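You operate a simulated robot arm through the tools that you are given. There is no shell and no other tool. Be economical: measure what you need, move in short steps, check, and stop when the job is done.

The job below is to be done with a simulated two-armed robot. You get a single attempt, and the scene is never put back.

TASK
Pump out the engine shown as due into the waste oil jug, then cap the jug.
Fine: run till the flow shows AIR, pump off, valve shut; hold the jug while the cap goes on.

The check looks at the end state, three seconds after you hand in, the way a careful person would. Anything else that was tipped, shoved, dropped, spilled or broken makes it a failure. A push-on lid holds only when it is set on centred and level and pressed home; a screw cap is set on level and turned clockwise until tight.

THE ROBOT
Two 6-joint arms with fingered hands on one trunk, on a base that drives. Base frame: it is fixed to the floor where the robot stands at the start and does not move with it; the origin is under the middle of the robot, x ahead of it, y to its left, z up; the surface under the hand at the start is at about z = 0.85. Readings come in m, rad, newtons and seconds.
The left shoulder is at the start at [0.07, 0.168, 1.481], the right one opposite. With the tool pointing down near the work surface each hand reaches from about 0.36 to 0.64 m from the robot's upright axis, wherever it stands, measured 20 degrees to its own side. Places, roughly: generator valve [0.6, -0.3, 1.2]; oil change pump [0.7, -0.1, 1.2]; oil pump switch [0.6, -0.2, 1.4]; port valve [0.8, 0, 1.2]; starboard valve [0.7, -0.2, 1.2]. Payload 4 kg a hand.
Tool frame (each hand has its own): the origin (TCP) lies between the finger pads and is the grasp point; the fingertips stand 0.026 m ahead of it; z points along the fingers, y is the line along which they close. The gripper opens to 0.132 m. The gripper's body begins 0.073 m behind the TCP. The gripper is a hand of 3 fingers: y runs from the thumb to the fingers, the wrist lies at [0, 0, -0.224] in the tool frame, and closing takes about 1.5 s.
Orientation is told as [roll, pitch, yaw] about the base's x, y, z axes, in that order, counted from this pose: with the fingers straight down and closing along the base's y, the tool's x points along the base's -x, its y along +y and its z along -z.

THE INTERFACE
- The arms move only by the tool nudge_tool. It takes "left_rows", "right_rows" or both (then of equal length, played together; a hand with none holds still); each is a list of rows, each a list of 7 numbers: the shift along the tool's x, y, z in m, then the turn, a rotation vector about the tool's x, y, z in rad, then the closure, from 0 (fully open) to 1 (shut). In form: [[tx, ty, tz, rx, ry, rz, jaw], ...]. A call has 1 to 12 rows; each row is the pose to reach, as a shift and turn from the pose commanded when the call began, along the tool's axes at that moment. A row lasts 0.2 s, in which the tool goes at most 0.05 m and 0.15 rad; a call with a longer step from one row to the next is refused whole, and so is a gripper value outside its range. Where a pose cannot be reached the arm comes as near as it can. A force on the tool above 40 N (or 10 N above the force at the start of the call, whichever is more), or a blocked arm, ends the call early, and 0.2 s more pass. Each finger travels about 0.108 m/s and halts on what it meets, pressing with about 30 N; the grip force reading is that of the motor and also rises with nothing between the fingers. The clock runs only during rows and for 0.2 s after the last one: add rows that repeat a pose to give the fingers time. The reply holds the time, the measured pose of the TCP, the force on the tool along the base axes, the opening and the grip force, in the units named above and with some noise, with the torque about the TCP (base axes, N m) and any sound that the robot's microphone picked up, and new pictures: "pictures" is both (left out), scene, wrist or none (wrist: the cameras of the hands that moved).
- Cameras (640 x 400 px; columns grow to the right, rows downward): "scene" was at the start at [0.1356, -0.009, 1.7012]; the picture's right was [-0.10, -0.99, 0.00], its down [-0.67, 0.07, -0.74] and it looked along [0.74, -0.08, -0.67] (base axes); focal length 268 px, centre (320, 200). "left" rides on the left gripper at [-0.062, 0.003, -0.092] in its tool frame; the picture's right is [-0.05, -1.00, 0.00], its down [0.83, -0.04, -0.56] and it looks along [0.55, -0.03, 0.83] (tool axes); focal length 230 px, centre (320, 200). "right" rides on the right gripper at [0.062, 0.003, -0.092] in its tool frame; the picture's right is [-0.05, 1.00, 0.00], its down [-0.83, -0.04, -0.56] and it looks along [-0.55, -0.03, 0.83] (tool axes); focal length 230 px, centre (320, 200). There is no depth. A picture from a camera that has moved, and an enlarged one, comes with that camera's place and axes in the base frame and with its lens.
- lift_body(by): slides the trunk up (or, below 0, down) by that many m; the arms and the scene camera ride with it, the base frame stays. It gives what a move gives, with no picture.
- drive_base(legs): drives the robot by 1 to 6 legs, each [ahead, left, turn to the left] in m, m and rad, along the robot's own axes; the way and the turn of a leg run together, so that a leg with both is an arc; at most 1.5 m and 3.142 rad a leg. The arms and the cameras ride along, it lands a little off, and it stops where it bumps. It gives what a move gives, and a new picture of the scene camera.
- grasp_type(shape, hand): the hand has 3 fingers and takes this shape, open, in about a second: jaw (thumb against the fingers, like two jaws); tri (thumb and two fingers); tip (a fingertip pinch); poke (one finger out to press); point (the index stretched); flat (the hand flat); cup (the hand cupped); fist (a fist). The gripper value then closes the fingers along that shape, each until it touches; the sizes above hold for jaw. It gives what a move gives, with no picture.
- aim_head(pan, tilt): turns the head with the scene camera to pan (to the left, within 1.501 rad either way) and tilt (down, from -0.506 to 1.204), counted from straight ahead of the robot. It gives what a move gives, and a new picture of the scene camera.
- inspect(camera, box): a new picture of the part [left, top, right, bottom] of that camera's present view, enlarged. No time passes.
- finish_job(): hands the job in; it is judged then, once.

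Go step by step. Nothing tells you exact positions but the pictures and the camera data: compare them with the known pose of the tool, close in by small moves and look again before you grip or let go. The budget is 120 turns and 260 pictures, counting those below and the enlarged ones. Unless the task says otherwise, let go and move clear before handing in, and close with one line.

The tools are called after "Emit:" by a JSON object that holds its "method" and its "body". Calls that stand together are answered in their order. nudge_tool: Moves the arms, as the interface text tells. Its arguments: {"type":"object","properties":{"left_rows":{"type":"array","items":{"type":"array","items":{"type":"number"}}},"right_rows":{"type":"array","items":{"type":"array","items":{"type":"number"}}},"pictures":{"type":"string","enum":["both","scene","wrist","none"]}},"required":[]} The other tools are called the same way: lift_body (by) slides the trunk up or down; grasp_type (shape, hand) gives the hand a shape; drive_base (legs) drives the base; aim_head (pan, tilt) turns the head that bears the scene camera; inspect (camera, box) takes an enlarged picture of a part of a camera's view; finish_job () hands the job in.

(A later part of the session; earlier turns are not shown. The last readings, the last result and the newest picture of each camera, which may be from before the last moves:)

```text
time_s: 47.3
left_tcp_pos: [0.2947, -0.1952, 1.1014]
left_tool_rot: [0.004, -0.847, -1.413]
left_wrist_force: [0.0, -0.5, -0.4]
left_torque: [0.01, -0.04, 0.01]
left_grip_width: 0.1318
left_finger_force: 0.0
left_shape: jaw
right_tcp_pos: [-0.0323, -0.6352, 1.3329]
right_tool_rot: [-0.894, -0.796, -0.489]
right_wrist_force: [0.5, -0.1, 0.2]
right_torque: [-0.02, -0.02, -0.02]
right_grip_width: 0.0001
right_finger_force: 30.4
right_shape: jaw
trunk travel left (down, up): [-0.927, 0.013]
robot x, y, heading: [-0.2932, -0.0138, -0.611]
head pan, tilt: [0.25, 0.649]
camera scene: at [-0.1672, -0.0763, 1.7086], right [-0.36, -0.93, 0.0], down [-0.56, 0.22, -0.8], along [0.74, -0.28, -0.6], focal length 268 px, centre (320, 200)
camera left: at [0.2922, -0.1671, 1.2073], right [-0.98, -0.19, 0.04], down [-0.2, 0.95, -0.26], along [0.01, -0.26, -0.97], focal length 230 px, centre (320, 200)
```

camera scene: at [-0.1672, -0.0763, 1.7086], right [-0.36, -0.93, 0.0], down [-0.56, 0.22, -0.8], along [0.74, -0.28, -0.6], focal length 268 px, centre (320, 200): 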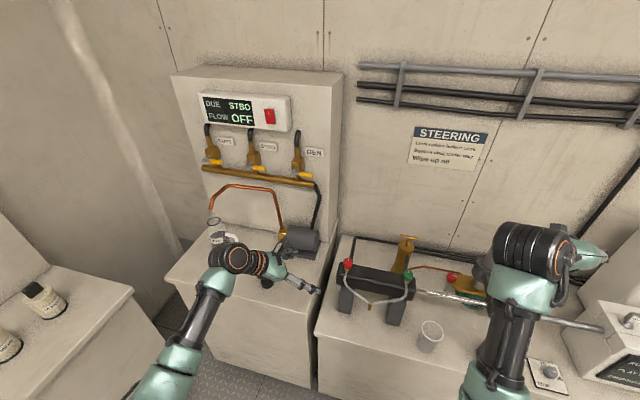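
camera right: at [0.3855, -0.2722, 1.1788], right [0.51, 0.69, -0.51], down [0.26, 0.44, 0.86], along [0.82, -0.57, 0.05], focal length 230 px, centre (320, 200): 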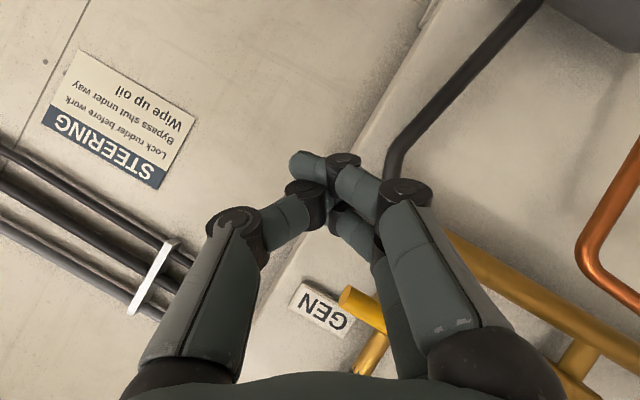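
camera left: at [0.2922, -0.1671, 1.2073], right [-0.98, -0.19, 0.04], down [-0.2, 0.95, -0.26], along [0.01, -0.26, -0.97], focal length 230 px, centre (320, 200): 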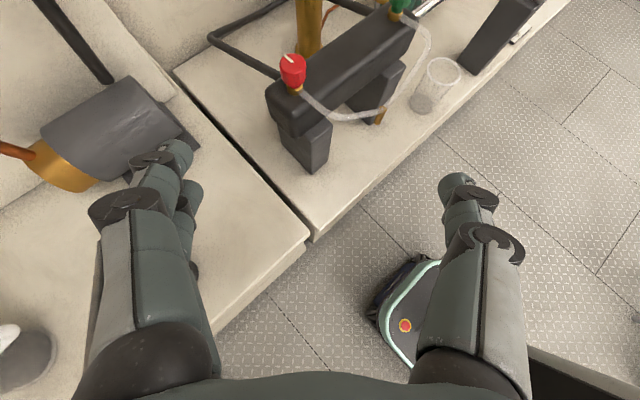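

The left hand is posed well. Now I bring the right hand back to pointing down, open, aligned with the board.

Emit:
{"method": "nudge_tool", "body": {"right_rows": [[0.0148, 0.0159, -0.0101, -0.0878, 0.0882, -0.026, 0.8], [0.0295, 0.0317, -0.0202, -0.1756, 0.1764, -0.052, 0.6], [0.0443, 0.0476, -0.0302, -0.2633, 0.2647, -0.078, 0.4], [0.059, 0.0634, -0.0403, -0.3511, 0.3529, -0.104, 0.4], [0.0738, 0.0793, -0.0504, -0.4389, 0.4411, -0.13, 0.4], [0.0885, 0.0951, -0.0605, -0.5267, 0.5293, -0.156, 0.4], [0.1033, 0.111, -0.0705, -0.6144, 0.6176, -0.182, 0.4], [0.118, 0.1268, -0.0806, -0.7022, 0.7058, -0.208, 0.4], [0.1328, 0.1427, -0.0907, -0.79, 0.794, -0.234, 0.4]], "pictures": "scene"}}

```text
time_s: 49.5
left_tcp_pos: [0.2944, -0.1951, 1.1019]
left_tool_rot: [0.004, -0.849, -1.411]
left_wrist_force: [-0.3, 0.3, -0.7]
left_torque: [0.01, -0.01, 0.02]
left_grip_width: 0.132
left_finger_force: 0.0
left_shape: jaw
right_tcp_pos: [0.055, -0.4703, 1.1345]
right_tool_rot: [-0.055, -0.104, -0.646]
right_wrist_force: [0.4, 0.6, -0.1]
right_torque: [-0.02, 0.03, 0.01]
right_grip_width: 0.0791
right_finger_force: 0.1
right_shape: jaw
right hand out of reach, approached as far as the arm can: row 5, 6, 7, 8, 9
trunk travel left (down, up): [-0.927, 0.013]
robot x, y, heading: [-0.293, -0.0133, -0.616]
head pan, tilt: [0.25, 0.649]
stopped in row 9 (right hand): the arm was blocked; the commanded pose is now the measured one
camera scene: at [-0.1683, -0.0763, 1.7087], right [-0.36, -0.93, 0.0], down [-0.56, 0.22, -0.8], along [0.74, -0.28, -0.6], focal length 268 px, centre (320, 200)
```

scene: 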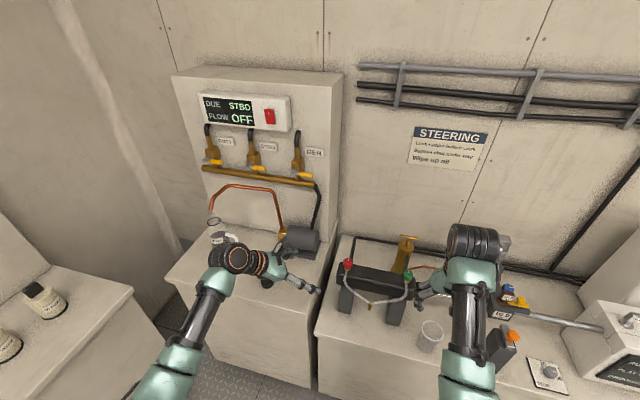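

Both hands are ready. I back off a little and drive left so that the right hand comes above the cap and the left hand left of the jug.

Emit:
{"method": "drive_base", "body": {"legs": [[-0.08, 0, 0], [0, 0.52, 0]]}}

```text
time_s: 53.2
left_tcp_pos: [0.5287, 0.28, 1.1002]
left_tool_rot: [0.006, -0.845, -1.403]
left_wrist_force: [-0.1, 0.0, 0.1]
left_torque: [0.04, 0.0, 0.0]
left_grip_width: 0.1319
left_finger_force: 0.1
left_shape: jaw
right_tcp_pos: [0.2894, 0.0037, 1.1329]
right_tool_rot: [-0.051, -0.103, -0.639]
right_wrist_force: [0.2, 0.4, -0.7]
right_torque: [0.01, -0.04, 0.04]
right_grip_width: 0.0788
right_finger_force: 0.0
right_shape: jaw
trunk travel left (down, up): [-0.927, 0.013]
robot x, y, heading: [-0.0628, 0.4605, -0.605]
head pan, tilt: [0.25, 0.649]
camera scene: at [0.0645, 0.3945, 1.7087], right [-0.35, -0.94, 0.0], down [-0.57, 0.21, -0.8], along [0.75, -0.28, -0.6], focal length 268 px, centre (320, 200)
```

scene: 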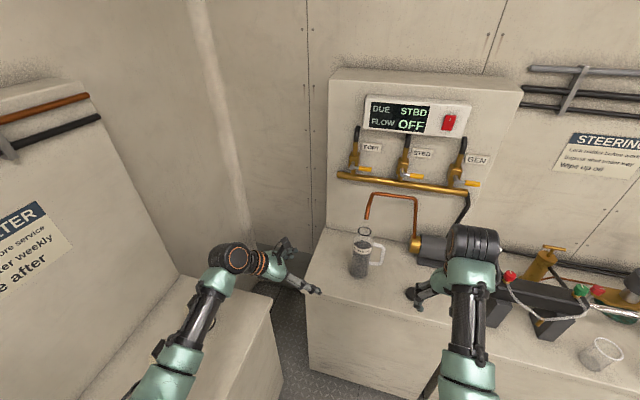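

Clear path. I drive ahead 20 cm.

Emit:
{"method": "drive_base", "body": {"legs": [[0.2, 0, -0.015]]}}

Emit:
{"method": "aim_head", "body": {"pan": 0.0, "tilt": 0.9}}

Emit:
{"method": "inspect", "body": {"camera": "right", "box": [0, 0, 640, 400]}}

```text
time_s: 54.8
left_tcp_pos: [0.6874, 0.1571, 1.103]
left_tool_rot: [0.006, -0.849, -1.422]
left_wrist_force: [-0.5, -0.4, 0.1]
left_torque: [-0.01, -0.03, 0.01]
left_grip_width: 0.132
left_finger_force: 0.1
left_shape: jaw
right_tcp_pos: [0.444, -0.1153, 1.1349]
right_tool_rot: [-0.054, -0.105, -0.656]
right_wrist_force: [-0.2, -1.0, 0.1]
right_torque: [-0.02, -0.04, -0.01]
right_grip_width: 0.0788
right_finger_force: 0.0
right_shape: jaw
trunk travel left (down, up): [-0.927, 0.013]
robot x, y, heading: [0.1046, 0.3394, -0.624]
head pan, tilt: [0.25, 0.649]
camera scene: at [0.2245, 0.2817, 1.7091], right [-0.36, -0.93, 0.0], down [-0.56, 0.22, -0.8], along [0.74, -0.29, -0.6], focal length 268 px, centre (320, 200)
```

scene: 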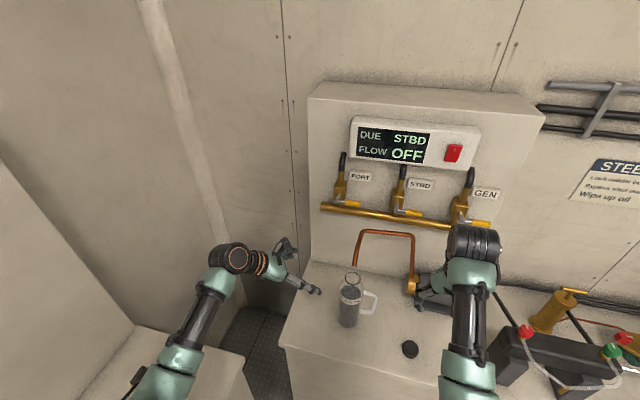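

```text
time_s: 55.6
left_tcp_pos: [0.689, 0.1549, 1.1004]
left_tool_rot: [0.005, -0.845, -1.419]
left_wrist_force: [0.4, -0.1, -0.5]
left_torque: [0.02, -0.02, 0.02]
left_grip_width: 0.1319
left_finger_force: 0.0
left_shape: jaw
right_tcp_pos: [0.4456, -0.1183, 1.1325]
right_tool_rot: [-0.056, -0.103, -0.656]
right_wrist_force: [0.1, 0.7, 0.9]
right_torque: [0.0, 0.05, -0.02]
right_grip_width: 0.079
right_finger_force: 0.1
right_shape: jaw
trunk travel left (down, up): [-0.927, 0.013]
robot x, y, heading: [0.1068, 0.3396, -0.626]
head pan, tilt: [0.0, 0.901]
camera scene: at [0.21, 0.2655, 1.6881], right [-0.58, -0.81, 0.0], down [-0.64, 0.46, -0.62], along [0.5, -0.36, -0.78], focal length 268 px, centre (320, 200)
```

scene: 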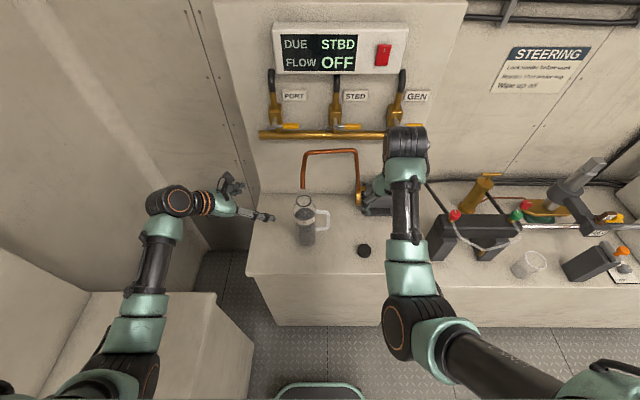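

```text
1.00 times, centred on (320, 200) of right (not enlarged: the box is as wide or as high as the picture)
camera zoom: at [0.3967, -0.0695, 1.2193], right [0.65, 0.76, -0.05], down [0.6, -0.48, 0.64], along [0.46, -0.45, -0.77], focal length 230 px, centre (320, 200)
```

zoom: 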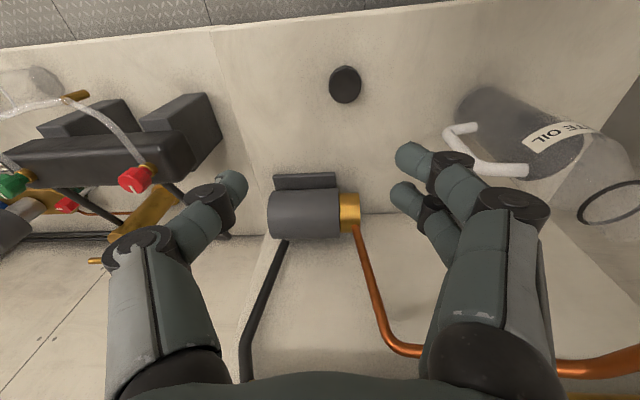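

The cap sits near (0.473, -0.110). I lower the right hand above it, levelling it, with the jaws at about 8 cm.

Emit:
{"method": "nudge_tool", "body": {"right_rows": [[0.001, 0.006, 0.034, -0.009, 0.017, -0.005, 0.4], [0.0015, 0.0115, 0.067, -0.019, 0.034, -0.01, 0.4], [0.002, 0.017, 0.101, -0.028, 0.052, -0.016, 0.4], [0.003, 0.023, 0.134, -0.037, 0.069, -0.021, 0.4], [0.0035, 0.029, 0.168, -0.047, 0.086, -0.026, 0.4], [0.0043, 0.0344, 0.2016, -0.056, 0.103, -0.031, 0.4]]}}

```text
time_s: 57.0
left_tcp_pos: [0.6905, 0.1557, 1.0987]
left_tool_rot: [0.002, -0.846, -1.419]
left_wrist_force: [0.3, 0.1, -0.3]
left_torque: [0.05, 0.0, -0.02]
left_grip_width: 0.132
left_finger_force: 0.0
left_shape: jaw
right_tcp_pos: [0.4739, -0.1102, 0.9302]
right_tool_rot: [0.0, 0.001, -0.628]
right_wrist_force: [0.1, -0.5, 0.0]
right_torque: [0.01, -0.01, -0.01]
right_grip_width: 0.0789
right_finger_force: 0.0
right_shape: jaw
trunk travel left (down, up): [-0.927, 0.013]
robot x, y, heading: [0.1034, 0.3409, -0.62]
head pan, tilt: [0.0, 0.901]
camera scene: at [0.2103, 0.2652, 1.688], right [-0.58, -0.81, 0.0], down [-0.64, 0.46, -0.62], along [0.5, -0.36, -0.78], focal length 268 px, centre (320, 200)
camera right: at [0.427, -0.0726, 1.0242], right [0.63, 0.78, 0.0], down [0.65, -0.52, 0.55], along [0.43, -0.35, -0.83], focal length 230 px, centre (320, 200)
```

scene: 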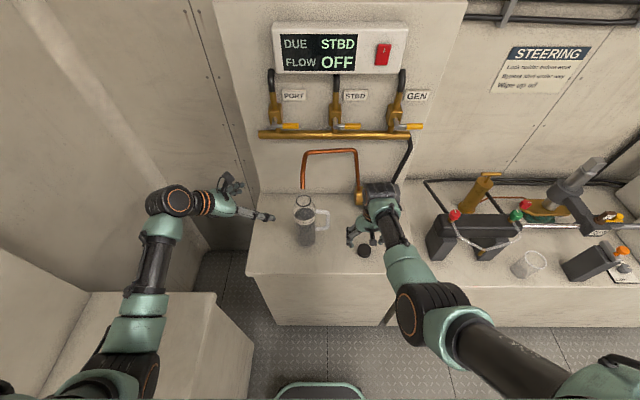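
right: 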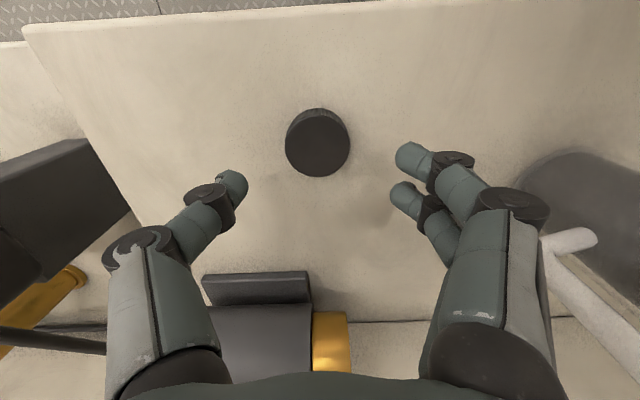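

The hand is centred on the cap. I pre-turn it anticlockwise by 0.9 rad so as to have turning range later, while lowering.

Emit:
{"method": "nudge_tool", "body": {"right_rows": [[0.001, 0, 0.004, 0, 0, -0.15, 0.4], [0.002, 0, 0.008, 0, 0, -0.3, 0.4], [0.003, 0, 0.012, 0, 0, -0.45, 0.4], [0.003, 0, 0.016, 0, 0, -0.6, 0.4], [0.003, 0, 0.02, 0, 0, -0.75, 0.4], [0.003, 0, 0.022, 0, 0, -0.9, 0.4]], "pictures": "wrist"}}

```text
time_s: 58.4
left_tcp_pos: [0.69, 0.1562, 1.0998]
left_tool_rot: [0.003, -0.847, -1.419]
left_wrist_force: [0.6, -0.2, 0.0]
left_torque: [0.02, 0.01, 0.01]
left_grip_width: 0.1319
left_finger_force: 0.1
left_shape: jaw
right_tcp_pos: [0.4713, -0.1066, 0.9078]
right_tool_rot: [-0.001, 0.0, 0.276]
right_wrist_force: [-0.4, -0.5, -0.2]
right_torque: [-0.01, 0.02, -0.01]
right_grip_width: 0.0788
right_finger_force: 0.0
right_shape: jaw
trunk travel left (down, up): [-0.927, 0.013]
robot x, y, heading: [0.1037, 0.3413, -0.626]
head pan, tilt: [0.0, 0.901]
camera right: at [0.4124, -0.1218, 1.0018], right [-0.22, 0.98, 0.0], down [0.81, 0.18, 0.56], along [0.54, 0.12, -0.83], focal length 230 px, centre (320, 200)
```

right: 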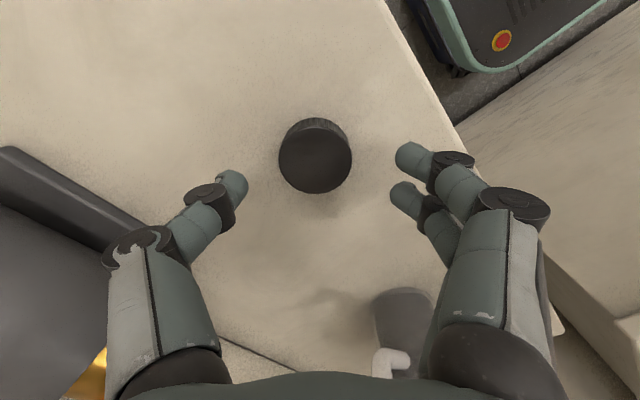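

Centred within 5 mm. I lower to the cap and close.

Emit:
{"method": "nudge_tool", "body": {"right_rows": [[0.0033, -0.0043, 0.01, 0, 0, 0, 0.4], [0.0033, -0.0043, 0.019, 0, 0, 0, 0.4], [0.0033, -0.0043, 0.027, 0, 0, 0, 0.4], [0.0033, -0.0043, 0.027, 0, 0, 0, 0.4]], "pictures": "wrist"}}

```text
time_s: 59.4
left_tcp_pos: [0.6906, 0.1543, 1.1011]
left_tool_rot: [0.003, -0.847, -1.418]
left_wrist_force: [-0.2, 0.2, 0.8]
left_torque: [0.0, 0.02, 0.02]
left_grip_width: 0.1318
left_finger_force: 0.1
left_shape: jaw
right_tcp_pos: [0.4704, -0.1129, 0.8822]
right_tool_rot: [0.0, 0.001, 0.273]
right_wrist_force: [0.2, -0.7, 0.3]
right_torque: [0.02, -0.03, 0.02]
right_grip_width: 0.0787
right_finger_force: 0.0
right_shape: jaw
trunk travel left (down, up): [-0.927, 0.013]
robot x, y, heading: [0.1034, 0.3426, -0.628]
head pan, tilt: [0.0, 0.901]
camera right: at [0.4095, -0.1273, 0.9748], right [-0.22, 0.98, 0.0], down [0.81, 0.18, 0.56], along [0.54, 0.12, -0.83], focal length 230 px, centre (320, 200)
```

right: 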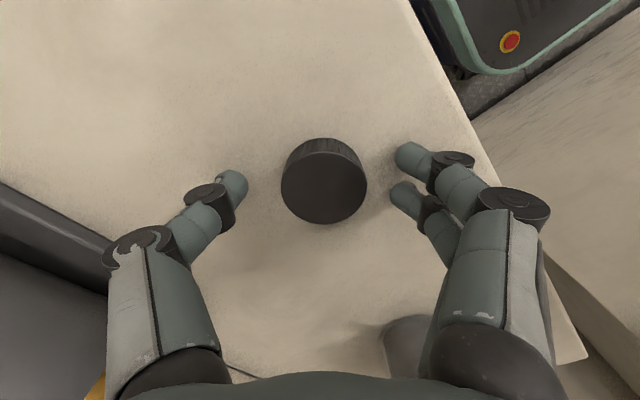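

Emit:
{"method": "nudge_tool", "body": {"right_rows": [[0, 0, 0.001, 0, 0, 0, 0.6], [0, 0, 0.001, 0, 0, 0, 0.7], [0, 0, 0.001, 0, 0, 0, 0.85], [0, 0, 0.001, 0, 0, 0, 1], [0, 0, 0.001, 0, 0, 0, 1]], "pictures": "wrist"}}

```text
time_s: 60.6
left_tcp_pos: [0.6894, 0.1549, 1.0999]
left_tool_rot: [0.003, -0.849, -1.418]
left_wrist_force: [-0.6, 0.0, 0.4]
left_torque: [-0.02, -0.03, -0.01]
left_grip_width: 0.132
left_finger_force: 0.0
left_shape: jaw
right_tcp_pos: [0.4686, -0.1119, 0.8813]
right_tool_rot: [-0.001, 0.0, 0.272]
right_wrist_force: [-0.7, -0.1, 0.0]
right_torque: [-0.03, 0.03, -0.03]
right_grip_width: 0.0359
right_finger_force: 29.5
right_shape: jaw
trunk travel left (down, up): [-0.927, 0.013]
robot x, y, heading: [0.1019, 0.3406, -0.619]
head pan, tilt: [0.0, 0.901]
camera right: at [0.4097, -0.1274, 0.974], right [-0.22, 0.98, 0.0], down [0.81, 0.18, 0.55], along [0.54, 0.12, -0.83], focal length 230 px, centre (320, 200)
```

right: 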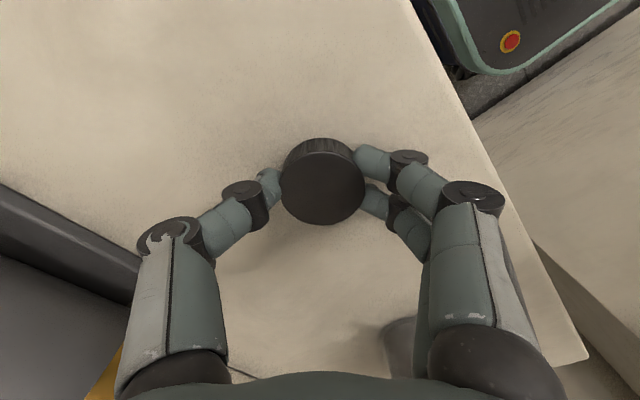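

Cap gripped. I lift it straight up 15 cm.

Emit:
{"method": "nudge_tool", "body": {"right_rows": [[0, 0, -0.01, 0, 0, 0, 1], [0, 0, -0.03, 0, 0, 0, 1], [0, 0, -0.06, 0, 0, 0, 1], [0, 0, -0.09, 0, 0, 0, 1], [0, 0, -0.12, 0, 0, 0, 1], [0, 0, -0.15, 0, 0, 0, 1]]}}

Emit:
{"method": "inspect", "body": {"camera": "left", "box": [0, 0, 640, 400]}}

```text
time_s: 62.0
left_tcp_pos: [0.6899, 0.1562, 1.0999]
left_tool_rot: [0.004, -0.848, -1.42]
left_wrist_force: [-0.3, 0.3, -0.2]
left_torque: [0.0, 0.03, 0.01]
left_grip_width: 0.1319
left_finger_force: 0.0
left_shape: jaw
right_tcp_pos: [0.472, -0.1122, 1.0313]
right_tool_rot: [0.0, -0.001, 0.272]
right_wrist_force: [0.8, -0.2, 0.2]
right_torque: [-0.02, -0.03, 0.03]
right_grip_width: 0.036
right_finger_force: 29.7
right_shape: jaw
trunk travel left (down, up): [-0.927, 0.013]
robot x, y, heading: [0.1043, 0.3413, -0.627]
head pan, tilt: [0.0, 0.901]
camera scene: at [0.2092, 0.2663, 1.6881], right [-0.58, -0.81, 0.0], down [-0.64, 0.46, -0.62], along [0.5, -0.36, -0.78], focal length 268 px, centre (320, 200)
camera right: at [0.4112, -0.1268, 1.1252], right [-0.22, 0.98, 0.0], down [0.81, 0.18, 0.56], along [0.54, 0.12, -0.83], focal length 230 px, centre (320, 200)
```

scene: 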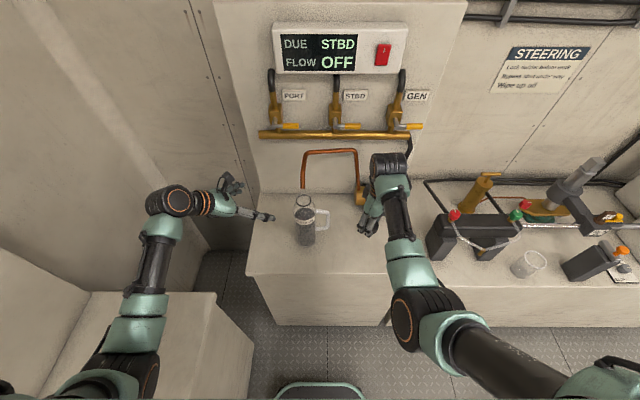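
right: 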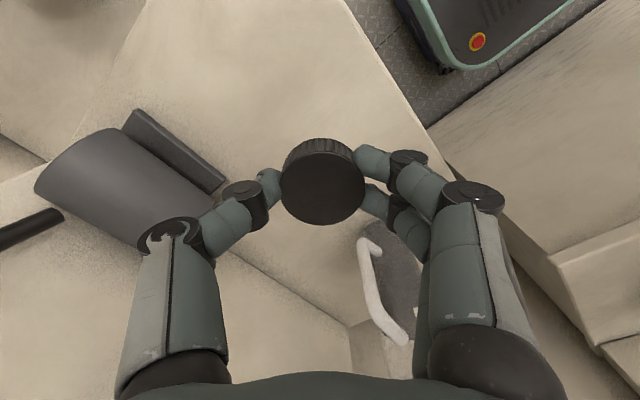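

```text
1.00 times, centred on (320, 200) of left (not enlarged: the box is as wide or as high as the picture)
camera zoom: at [0.6875, 0.1839, 1.2075], right [-0.98, -0.19, 0.04], down [-0.19, 0.95, -0.26], along [0.01, -0.26, -0.97], focal length 230 px, centre (320, 200)
```

zoom: 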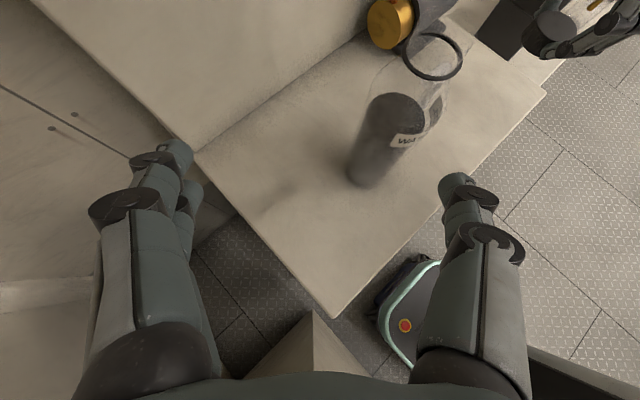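

The cap is lifted safely. Now the left hand: I slide it into line with the jug axis and lower it to mid-height, still 12 cm short.

Emit:
{"method": "nudge_tool", "body": {"left_rows": [[0.022, -0.016, 0.02, 0, 0, 0, 0], [0.044, -0.033, 0.04, 0, 0, 0, 0], [0.067, -0.049, 0.06, 0, 0, 0, 0], [0.089, -0.066, 0.081, 0, 0, 0, 0], [0.111, -0.082, 0.101, 0, 0, 0, 0]]}}

```text
time_s: 63.2
left_tcp_pos: [0.6106, 0.1426, 0.9492]
left_tool_rot: [0.004, -0.849, -1.422]
left_wrist_force: [-0.4, -0.4, -0.9]
left_torque: [0.02, 0.0, -0.04]
left_grip_width: 0.1319
left_finger_force: 0.1
left_shape: jaw
right_tcp_pos: [0.4697, -0.1134, 1.031]
right_tool_rot: [0.001, 0.001, 0.271]
right_wrist_force: [0.2, -0.1, 0.3]
right_torque: [0.01, 0.03, 0.03]
right_grip_width: 0.036
right_finger_force: 30.3
right_shape: jaw
trunk travel left (down, up): [-0.927, 0.013]
robot x, y, heading: [0.1075, 0.3363, -0.623]
head pan, tilt: [0.0, 0.901]
camera scene: at [0.2086, 0.2658, 1.6882], right [-0.58, -0.81, 0.0], down [-0.64, 0.46, -0.62], along [0.5, -0.36, -0.78], focal length 268 px, centre (320, 200)
camera left: at [0.6072, 0.1698, 1.0575], right [-0.98, -0.19, 0.04], down [-0.19, 0.95, -0.26], along [0.01, -0.26, -0.97], focal length 230 px, centre (320, 200)
```

scene: 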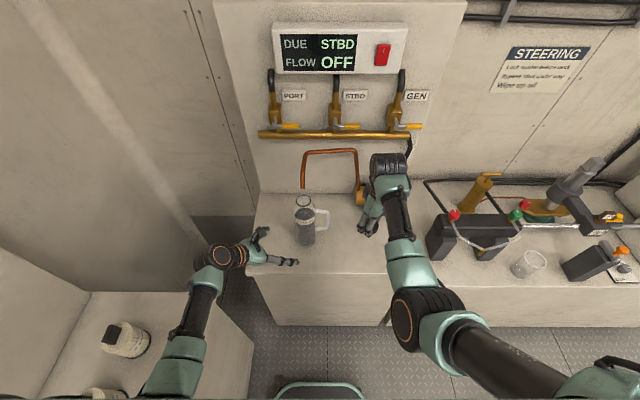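
left: 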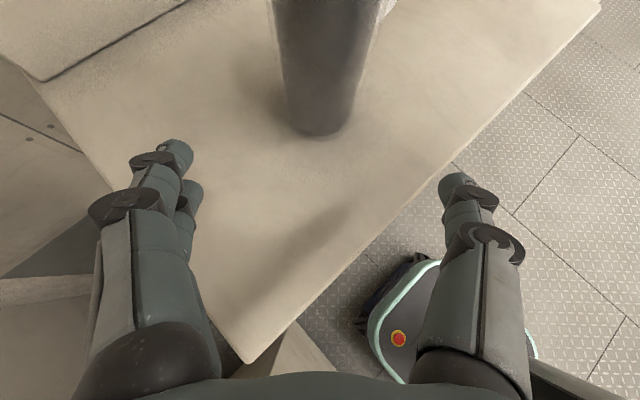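

Jug is centred between the fingers. I advance horizontally 11 cm so the fingers go round the body.

Emit:
{"method": "nudge_tool", "body": {"left_rows": [[-0.0187, 0, 0.0212, 0, 0, 0, 0], [-0.0374, -0.001, 0.0423, 0, 0, 0, 0], [-0.0561, -0.002, 0.0635, 0, 0, 0, 0], [-0.067, -0.002, 0.0757, 0, 0, 0, 0], [-0.0735, -0.002, 0.083, 0, 0, 0, 0]]}}

Emit:
{"method": "inspect", "body": {"camera": "scene", "box": [230, 160, 390, 280]}}

```text
time_s: 64.4
left_tcp_pos: [0.6239, 0.0305, 0.9519]
left_tool_rot: [0.003, -0.847, -1.419]
left_wrist_force: [1.3, -0.3, 0.9]
left_torque: [0.03, 0.01, 0.02]
left_grip_width: 0.1319
left_finger_force: 0.1
left_shape: jaw
right_tcp_pos: [0.4699, -0.1136, 1.0309]
right_tool_rot: [0.001, 0.0, 0.273]
right_wrist_force: [0.1, 0.2, -0.1]
right_torque: [0.01, -0.03, 0.03]
right_grip_width: 0.0359
right_finger_force: 29.3
right_shape: jaw
trunk travel left (down, up): [-0.927, 0.013]
robot x, y, heading: [0.1003, 0.3413, -0.628]
head pan, tilt: [0.0, 0.901]
camera scene: at [0.2093, 0.2654, 1.6881], right [-0.58, -0.81, 0.0], down [-0.64, 0.46, -0.62], along [0.5, -0.36, -0.78], focal length 268 px, centre (320, 200)
camera left: at [0.622, 0.0586, 1.0579], right [-0.98, -0.19, 0.04], down [-0.19, 0.95, -0.25], along [0.01, -0.26, -0.97], focal length 230 px, centre (320, 200)
```

scene: 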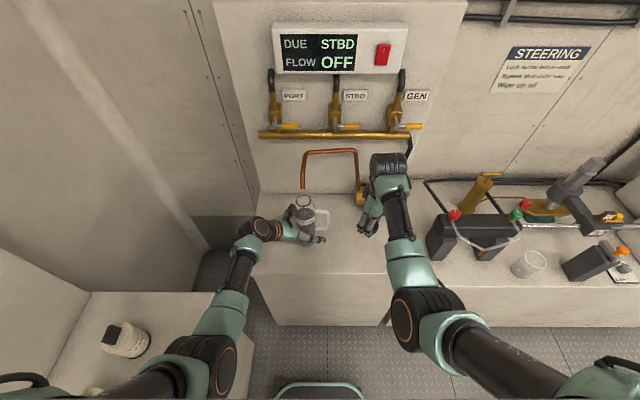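
left: 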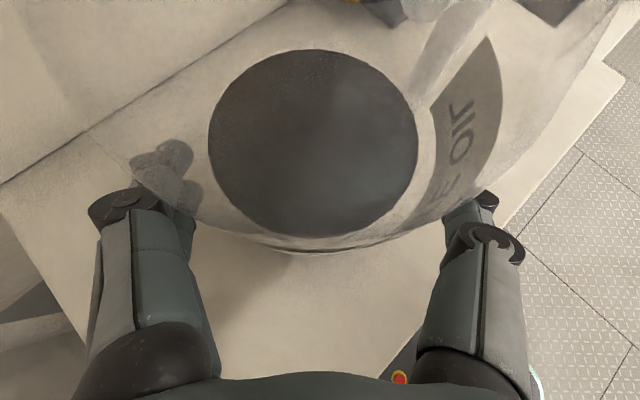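

```text
3.33 times, centred on (310, 220) of scene
camera zoom: at [0.2093, 0.2654, 1.6881], right [-0.58, -0.81, 0.0], down [-0.64, 0.46, -0.62], along [0.5, -0.36, -0.78], focal length 892 px, centre (353, 133)
```

zoom: 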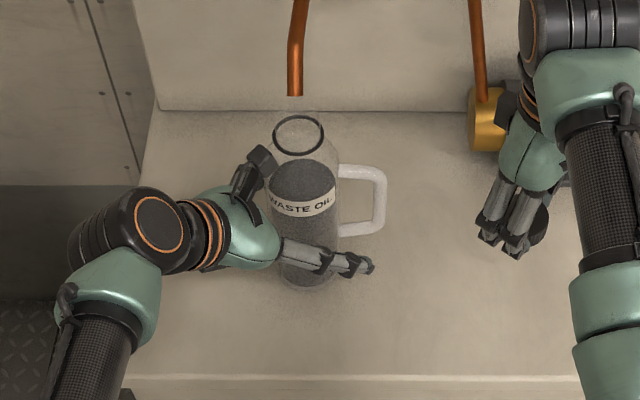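

The fingers straddle the jug body well with the handle beyond the thumb. I lower 3 cm so the wrist camera stays clear of the neck, then close.

Emit:
{"method": "nudge_tool", "body": {"left_rows": [[0.0112, 0, 0.01, 0, 0, 0, 0], [0.0225, 0, 0.0199, 0, 0, 0, 0.1], [0.0225, 0, 0.0199, 0, 0, 0, 0.25], [0.0225, 0, 0.0199, 0, 0, 0, 0.35], [0.0225, 0, 0.0199, 0, 0, 0, 0.45], [0.0225, 0, 0.0199, 0, 0, 0, 0.6], [0.0225, 0, 0.0199, 0, 0, 0, 0.8], [0.0225, 0, 0.0199, 0, 0, 0, 1], [0.0225, 0, 0.0199, 0, 0, 0, 1]]}}

Emit:
{"method": "inspect", "body": {"camera": "scene", "box": [230, 160, 390, 280]}}

```text
time_s: 66.4
left_tcp_pos: [0.6243, 0.0321, 0.9205]
left_tool_rot: [0.004, -0.848, -1.419]
left_wrist_force: [1.0, 1.3, 3.1]
left_torque: [-0.22, -0.09, 0.02]
left_grip_width: 0.0635
left_finger_force: 29.9
left_shape: jaw
right_tcp_pos: [0.4713, -0.113, 1.031]
right_tool_rot: [0.0, -0.001, 0.272]
right_wrist_force: [0.4, 0.4, -0.8]
right_torque: [0.0, -0.02, 0.03]
right_grip_width: 0.0359
right_finger_force: 30.2
right_shape: jaw
trunk travel left (down, up): [-0.927, 0.013]
robot x, y, heading: [0.1027, 0.3381, -0.622]
head pan, tilt: [0.0, 0.901]
camera scene: at [0.209, 0.2665, 1.6882], right [-0.58, -0.81, 0.0], down [-0.64, 0.46, -0.62], along [0.5, -0.36, -0.78], focal length 268 px, centre (320, 200)
camera left: at [0.6224, 0.0591, 1.0274], right [-0.98, -0.19, 0.04], down [-0.19, 0.95, -0.26], along [0.01, -0.26, -0.97], focal length 230 px, centre (320, 200)
```

scene: 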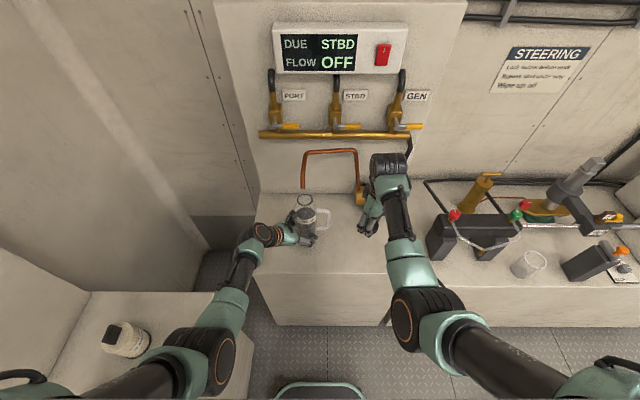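
left: 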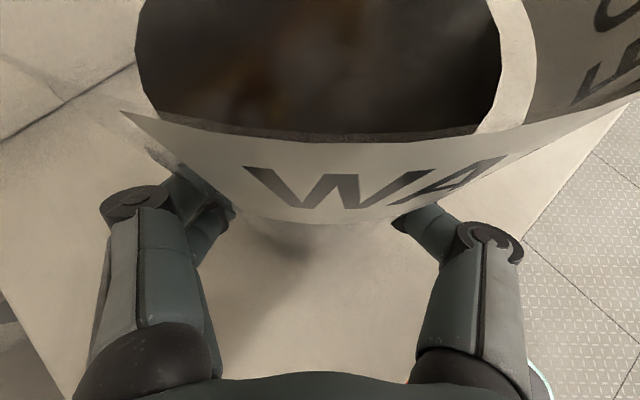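

```text
3.33 times, centred on (310, 220) of scene
camera zoom: at [0.209, 0.2665, 1.6882], right [-0.58, -0.81, 0.0], down [-0.64, 0.46, -0.62], along [0.5, -0.36, -0.78], focal length 892 px, centre (353, 133)
```

zoom: 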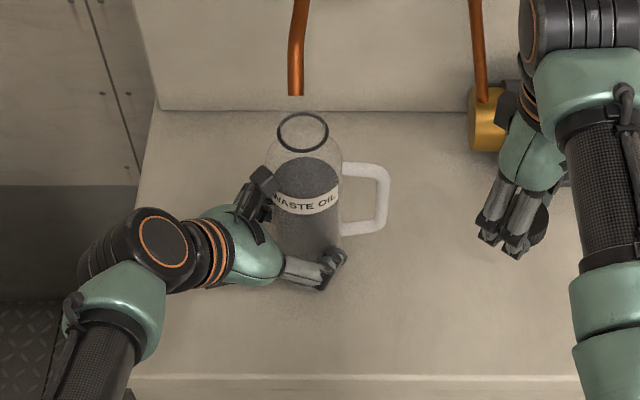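

The jug is held firmly. I lift it 4 mm and move it 6 cm toward me, out from under the spout, then set it down.

Emit:
{"method": "nudge_tool", "body": {"left_rows": [[-0.0015, 0, -0.0013, 0, 0, 0, 1], [-0.003, 0, -0.0026, 0, 0, 0, 1], [0.0063, -0.0072, -0.0132, 0, 0, 0, 1], [0.0156, -0.0144, -0.0237, 0, 0, 0, 1], [0.025, -0.0216, -0.0343, 0, 0, 0, 1], [0.0343, -0.0288, -0.0448, 0, 0, 0, 1], [0.0343, -0.0288, -0.0448, 0, 0, 0, 1]]}}

Emit:
{"method": "inspect", "body": {"camera": "scene", "box": [230, 160, 390, 280]}}

```text
time_s: 68.0
left_tcp_pos: [0.5887, 0.0805, 0.9223]
left_tool_rot: [0.001, -0.846, -1.419]
left_wrist_force: [0.3, 0.0, -7.7]
left_torque: [0.1, 0.02, 0.01]
left_grip_width: 0.0635
left_finger_force: 30.1
left_shape: jaw
right_tcp_pos: [0.4715, -0.113, 1.03]
right_tool_rot: [0.001, 0.002, 0.272]
right_wrist_force: [-0.2, -0.7, -0.4]
right_torque: [0.02, -0.02, 0.03]
right_grip_width: 0.0357
right_finger_force: 30.3
right_shape: jaw
trunk travel left (down, up): [-0.927, 0.013]
robot x, y, heading: [0.106, 0.3384, -0.625]
head pan, tilt: [0.0, 0.901]
camera scene: at [0.2107, 0.2651, 1.688], right [-0.58, -0.81, 0.0], down [-0.64, 0.46, -0.62], along [0.5, -0.36, -0.78], focal length 268 px, centre (320, 200)
camera left: at [0.5869, 0.109, 1.0294], right [-0.98, -0.19, 0.04], down [-0.19, 0.95, -0.25], along [0.01, -0.26, -0.97], focal length 230 px, centre (320, 200)
```

scene: 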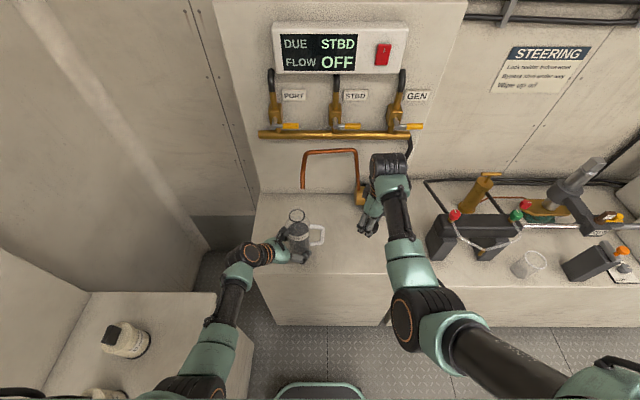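
left: 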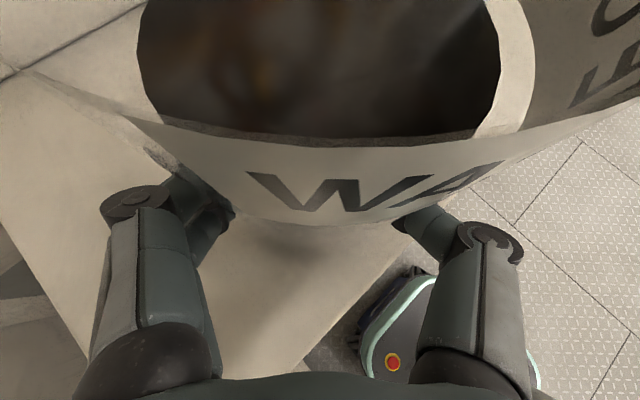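

```text
3.33 times, centred on (310, 220) of scene
camera zoom: at [0.2107, 0.2651, 1.688], right [-0.58, -0.81, 0.0], down [-0.64, 0.46, -0.62], along [0.5, -0.36, -0.78], focal length 892 px, centre (353, 133)
```

zoom: 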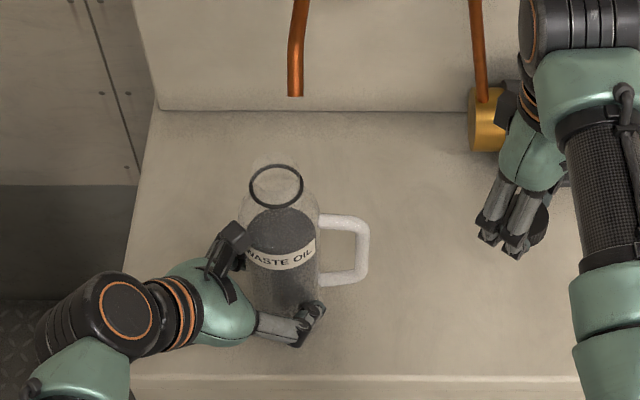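

It hangs free (about 8 N of weight). I set it down 4 mm.

Emit:
{"method": "nudge_tool", "body": {"left_rows": [[0.0011, 0, 0.001, 0, 0, 0, 1], [0.0022, 0, 0.002, 0, 0, 0, 1], [0.0032, 0, 0.0028, 0, 0, 0, 1], [0.0032, 0, 0.0028, 0, 0, 0, 1]], "pictures": "none"}}

Emit:
{"method": "inspect", "body": {"camera": "scene", "box": [270, 190, 350, 260]}}

Emit:
{"method": "inspect", "body": {"camera": "right", "box": [240, 100, 440, 250]}}

```text
time_s: 69.0
left_tcp_pos: [0.589, 0.0824, 0.9201]
left_tool_rot: [0.002, -0.848, -1.419]
left_wrist_force: [-1.1, 0.2, -3.1]
left_torque: [-0.06, 0.05, 0.02]
left_grip_width: 0.0636
left_finger_force: 29.9
left_shape: jaw
right_tcp_pos: [0.4704, -0.1131, 1.0319]
right_tool_rot: [0.004, -0.001, 0.273]
right_wrist_force: [-0.1, 0.0, 0.5]
right_torque: [0.01, -0.03, 0.03]
right_grip_width: 0.0356
right_finger_force: 29.4
right_shape: jaw
trunk travel left (down, up): [-0.927, 0.013]
robot x, y, heading: [0.1061, 0.3387, -0.62]
head pan, tilt: [0.0, 0.901]
```

```text
5.71 times, centred on (310, 225) of scene
camera zoom: at [0.2096, 0.2658, 1.6881], right [-0.58, -0.81, 0.0], down [-0.64, 0.46, -0.62], along [0.5, -0.36, -0.78], focal length 1529 px, centre (377, 57)
```

zoom: 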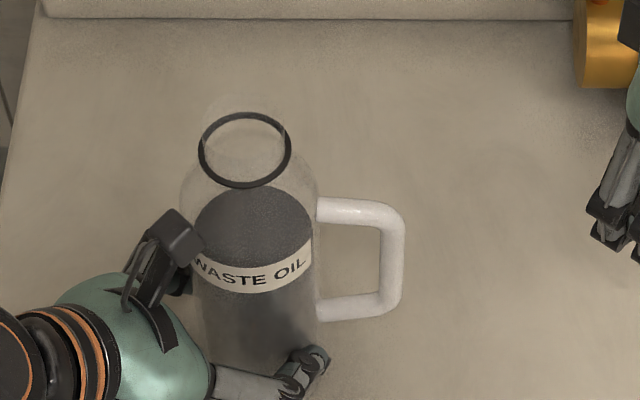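

```text
2.67 times, centred on (340, 175) of right
camera zoom: at [0.4114, -0.127, 1.1245], right [-0.22, 0.98, 0.0], down [0.81, 0.18, 0.55], along [0.54, 0.12, -0.83], focal length 614 px, centre (267, 267)
```

zoom: 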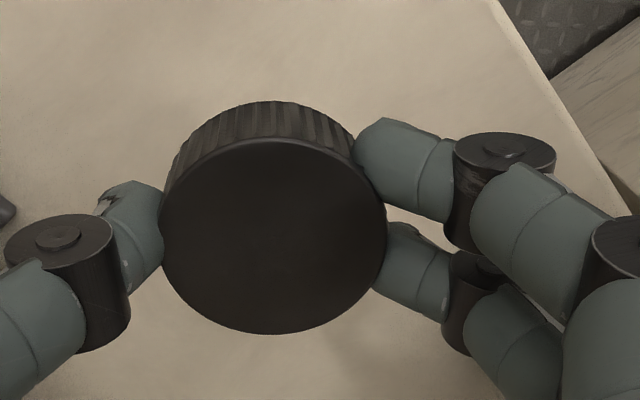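

I want a bit more room between the spout and the right hand, so I move the jug 3 cm more to the left with a slight lift, and set it down.

Emit:
{"method": "nudge_tool", "body": {"left_rows": [[-0.002, 0, -0.0018, 0, 0, 0, 1], [-0.0037, 0, -0.0033, 0, 0, 0, 1], [0.0018, 0.0058, -0.0095, 0, 0, 0, 1], [0.0073, 0.0116, -0.0158, 0, 0, 0, 1], [0.0128, 0.0174, -0.022, 0, 0, 0, 1], [0.015, 0.0174, -0.02, 0, 0, 0, 1], [0.0175, 0.0174, -0.0177, 0, 0, 0, 1], [0.0175, 0.0174, -0.0177, 0, 0, 0, 1]], "pictures": "none"}}

Emit:
{"method": "nudge_tool", "body": {"right_rows": [[0, 0, -0.025, 0, 0, 0.1, 1], [0, 0, -0.05, 0, 0, 0.2, 1], [0, 0, -0.075, 0, 0, 0.3, 1], [0, 0, -0.1, 0, 0, 0.4, 1], [0, 0, -0.12, 0, 0, 0.5, 1], [0, 0, -0.135, 0, 0, 0.572, 1]]}}

Emit:
{"method": "inspect", "body": {"camera": "scene", "box": [260, 190, 340, 260]}}

```text
time_s: 70.8
left_tcp_pos: [0.601, 0.1104, 0.9197]
left_tool_rot: [0.007, -0.851, -1.419]
left_wrist_force: [-0.1, 2.2, 6.7]
left_torque: [-0.43, -0.12, 0.01]
left_grip_width: 0.0636
left_finger_force: 30.7
left_shape: jaw
right_tcp_pos: [0.4701, -0.1124, 1.031]
right_tool_rot: [-0.001, -0.001, 0.273]
right_wrist_force: [-0.3, 0.0, 0.2]
right_torque: [-0.01, -0.02, -0.02]
right_grip_width: 0.0358
right_finger_force: 29.8
right_shape: jaw
trunk travel left (down, up): [-0.927, 0.013]
robot x, y, heading: [0.109, 0.3405, -0.625]
head pan, tilt: [0.0, 0.901]
```

```text
time_s: 72.2
left_tcp_pos: [0.6008, 0.1099, 0.9195]
left_tool_rot: [0.006, -0.851, -1.42]
left_wrist_force: [3.9, -1.1, 11.2]
left_torque: [-0.73, -0.32, 0.13]
left_grip_width: 0.0636
left_finger_force: 29.6
left_shape: jaw
right_tcp_pos: [0.4923, -0.1199, 1.1366]
right_tool_rot: [0.0, -0.001, -0.303]
right_wrist_force: [0.4, -0.2, 0.3]
right_torque: [0.0, -0.01, 0.01]
right_grip_width: 0.0359
right_finger_force: 30.6
right_shape: jaw
right hand out of reach, approached as far as the arm can: row 4, 5, 6
trunk travel left (down, up): [-0.927, 0.013]
robot x, y, heading: [0.105, 0.3389, -0.62]
head pan, tilt: [0.0, 0.901]
camera scene: at [0.2083, 0.2668, 1.6883], right [-0.58, -0.81, 0.0], down [-0.64, 0.46, -0.62], along [0.5, -0.36, -0.78], focal length 268 px, centre (320, 200)
camera right: at [0.4343, -0.099, 1.2304], right [0.35, 0.94, 0.0], down [0.78, -0.29, 0.56], along [0.52, -0.19, -0.83], focal length 230 px, centre (320, 200)
```

scene: 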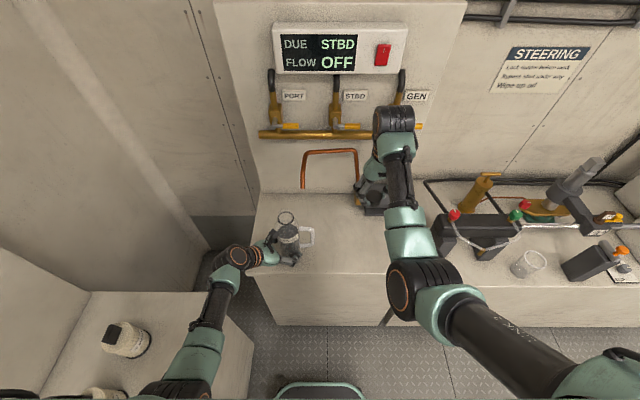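
right: 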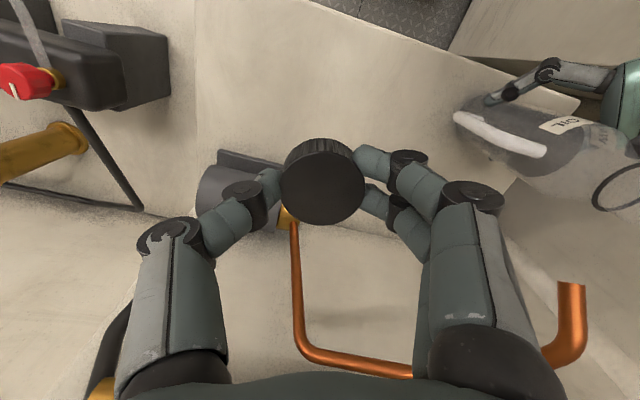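

```text
5.71 times, centred on (300, 225) of scene
camera zoom: at [0.2083, 0.2668, 1.6883], right [-0.58, -0.81, 0.0], down [-0.64, 0.46, -0.62], along [0.5, -0.36, -0.78], focal length 1529 px, centre (434, 57)
```

zoom: 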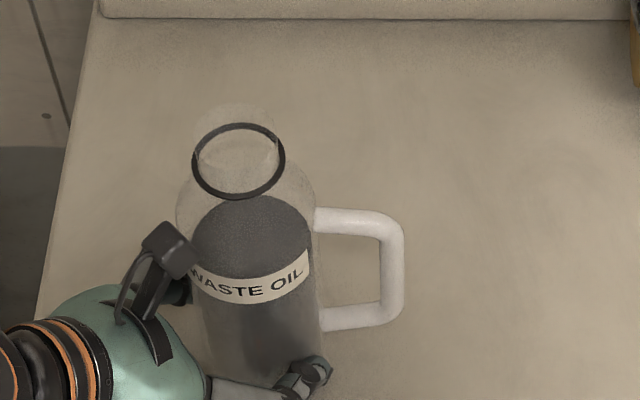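

The jug is on the table, well clear of the spout. I bring the cap over the mouth, about 3 cm above the neck, and relieve the left hand's downward press slightly.

Emit:
{"method": "nudge_tool", "body": {"right_rows": [[0, 0.042, -0.008, 0, 0, 0, 1], [0, 0.084, -0.016, 0, 0, 0, 1], [-0.0005, 0.126, -0.023, 0, 0, 0, 1], [-0.0134, 0.163, -0.023, 0, 0, 0, 1], [-0.0263, 0.2, -0.023, 0, 0, 0, 1], [-0.0392, 0.2364, -0.023, 0, 0, 0, 1]], "left_rows": [[0, 0, 0, 0, 0, 0, 1], [-0.0007, 0, -0.0006, 0, 0, 0, 1], [-0.0015, 0, -0.0013, 0, 0, 0, 1], [-0.0015, 0, -0.0013, 0, 0, 0, 1], [-0.0015, 0, -0.0013, 0, 0, 0, 1], [-0.0015, 0, -0.0013, 0, 0, 0, 1]]}}

Emit:
{"method": "inspect", "body": {"camera": "scene", "box": [260, 190, 340, 260]}}

```text
time_s: 73.6
left_tcp_pos: [0.6007, 0.1113, 0.9194]
left_tool_rot: [-0.001, -0.852, -1.415]
left_wrist_force: [-0.5, -2.2, 8.6]
left_torque: [-0.65, -0.04, -0.08]
left_grip_width: 0.0635
left_finger_force: 29.7
left_shape: jaw
right_tcp_pos: [0.635, -0.0209, 1.1382]
right_tool_rot: [0.004, 0.005, -0.298]
right_wrist_force: [-1.0, -0.6, -3.2]
right_torque: [-0.11, -0.09, -0.01]
right_grip_width: 0.0356
right_finger_force: 29.8
right_shape: jaw
right hand out of reach, approached as far as the arm can: row 1, 2, 3, 4, 5, 6
trunk travel left (down, up): [-0.927, 0.013]
robot x, y, heading: [0.1033, 0.34, -0.626]
head pan, tilt: [0.0, 0.901]
camera scene: at [0.2105, 0.2691, 1.6879], right [-0.58, -0.81, 0.0], down [-0.64, 0.46, -0.62], along [0.5, -0.36, -0.78], focal length 268 px, centre (320, 200)
camera right: at [0.5772, -0.0008, 1.2311], right [0.34, 0.94, 0.0], down [0.78, -0.29, 0.55], along [0.52, -0.19, -0.83], focal length 230 px, centre (320, 200)
camera left: at [0.5987, 0.1399, 1.0271], right [-0.98, -0.19, 0.04], down [-0.19, 0.95, -0.26], along [0.01, -0.26, -0.97], focal length 230 px, centre (320, 200)
```

scene: 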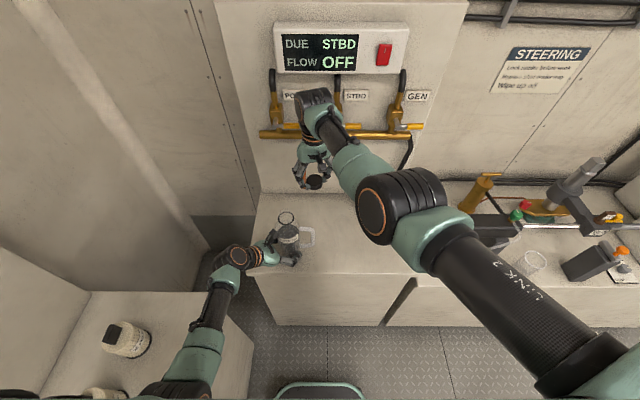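
right: 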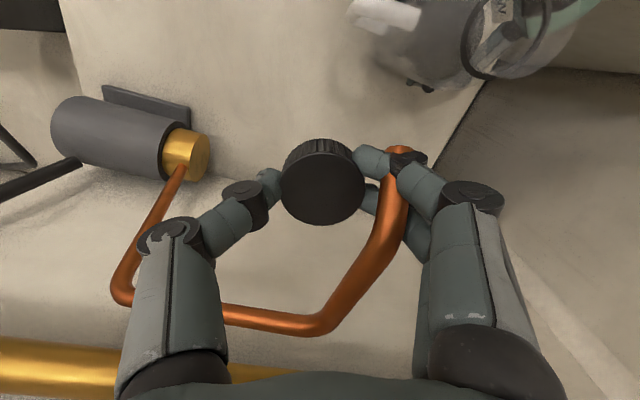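
left: 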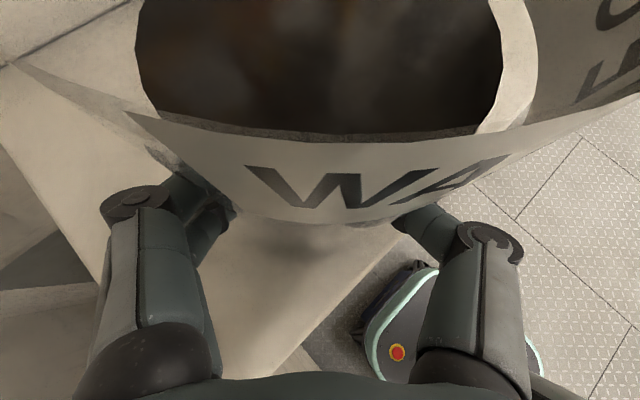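

```text
5.71 times, centred on (300, 225) of scene
camera zoom: at [0.2105, 0.2691, 1.6879], right [-0.58, -0.81, 0.0], down [-0.64, 0.46, -0.62], along [0.5, -0.36, -0.78], focal length 1529 px, centre (434, 57)
```

zoom: 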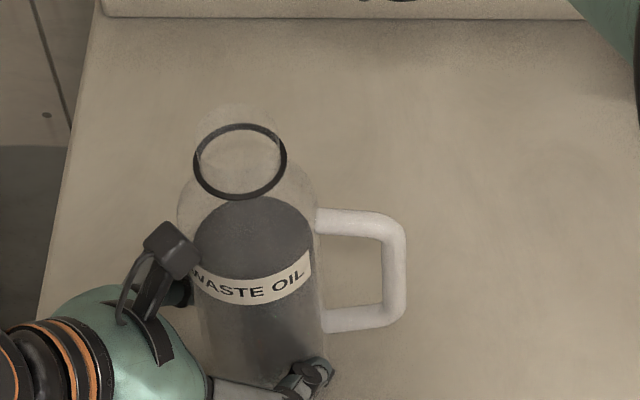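

The right arm could not reach there and drifted next to the copper spout. Before moving, I look closely at how the fingers and the pipe lie.

Emit:
{"method": "inspect", "body": {"camera": "right", "box": [260, 100, 500, 250]}}

Emit:
{"method": "inspect", "body": {"camera": "scene", "box": [265, 110, 365, 200]}}

```text
2.67 times, centred on (380, 175) of right
camera zoom: at [0.5772, -0.0008, 1.2311], right [0.34, 0.94, 0.0], down [0.78, -0.29, 0.55], along [0.52, -0.19, -0.83], focal length 614 px, centre (160, 267)
```

zoom: 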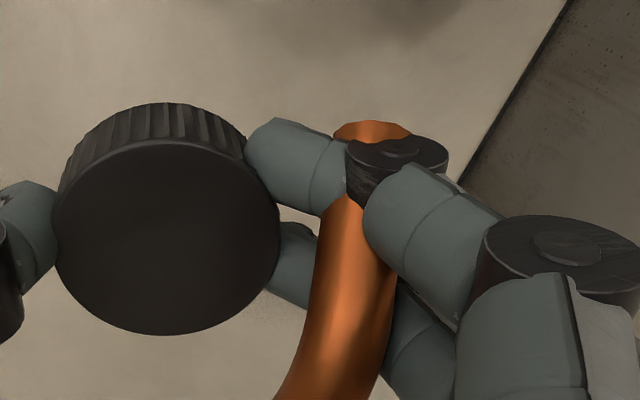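

```text
4.44 times, centred on (315, 155) of scene
camera zoom: at [0.2105, 0.2691, 1.6879], right [-0.58, -0.81, 0.0], down [-0.64, 0.46, -0.62], along [0.5, -0.36, -0.78], focal length 1189 px, centre (342, 400)
```

zoom: 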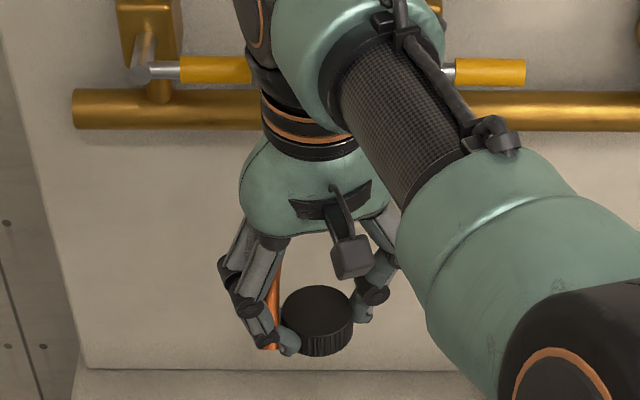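

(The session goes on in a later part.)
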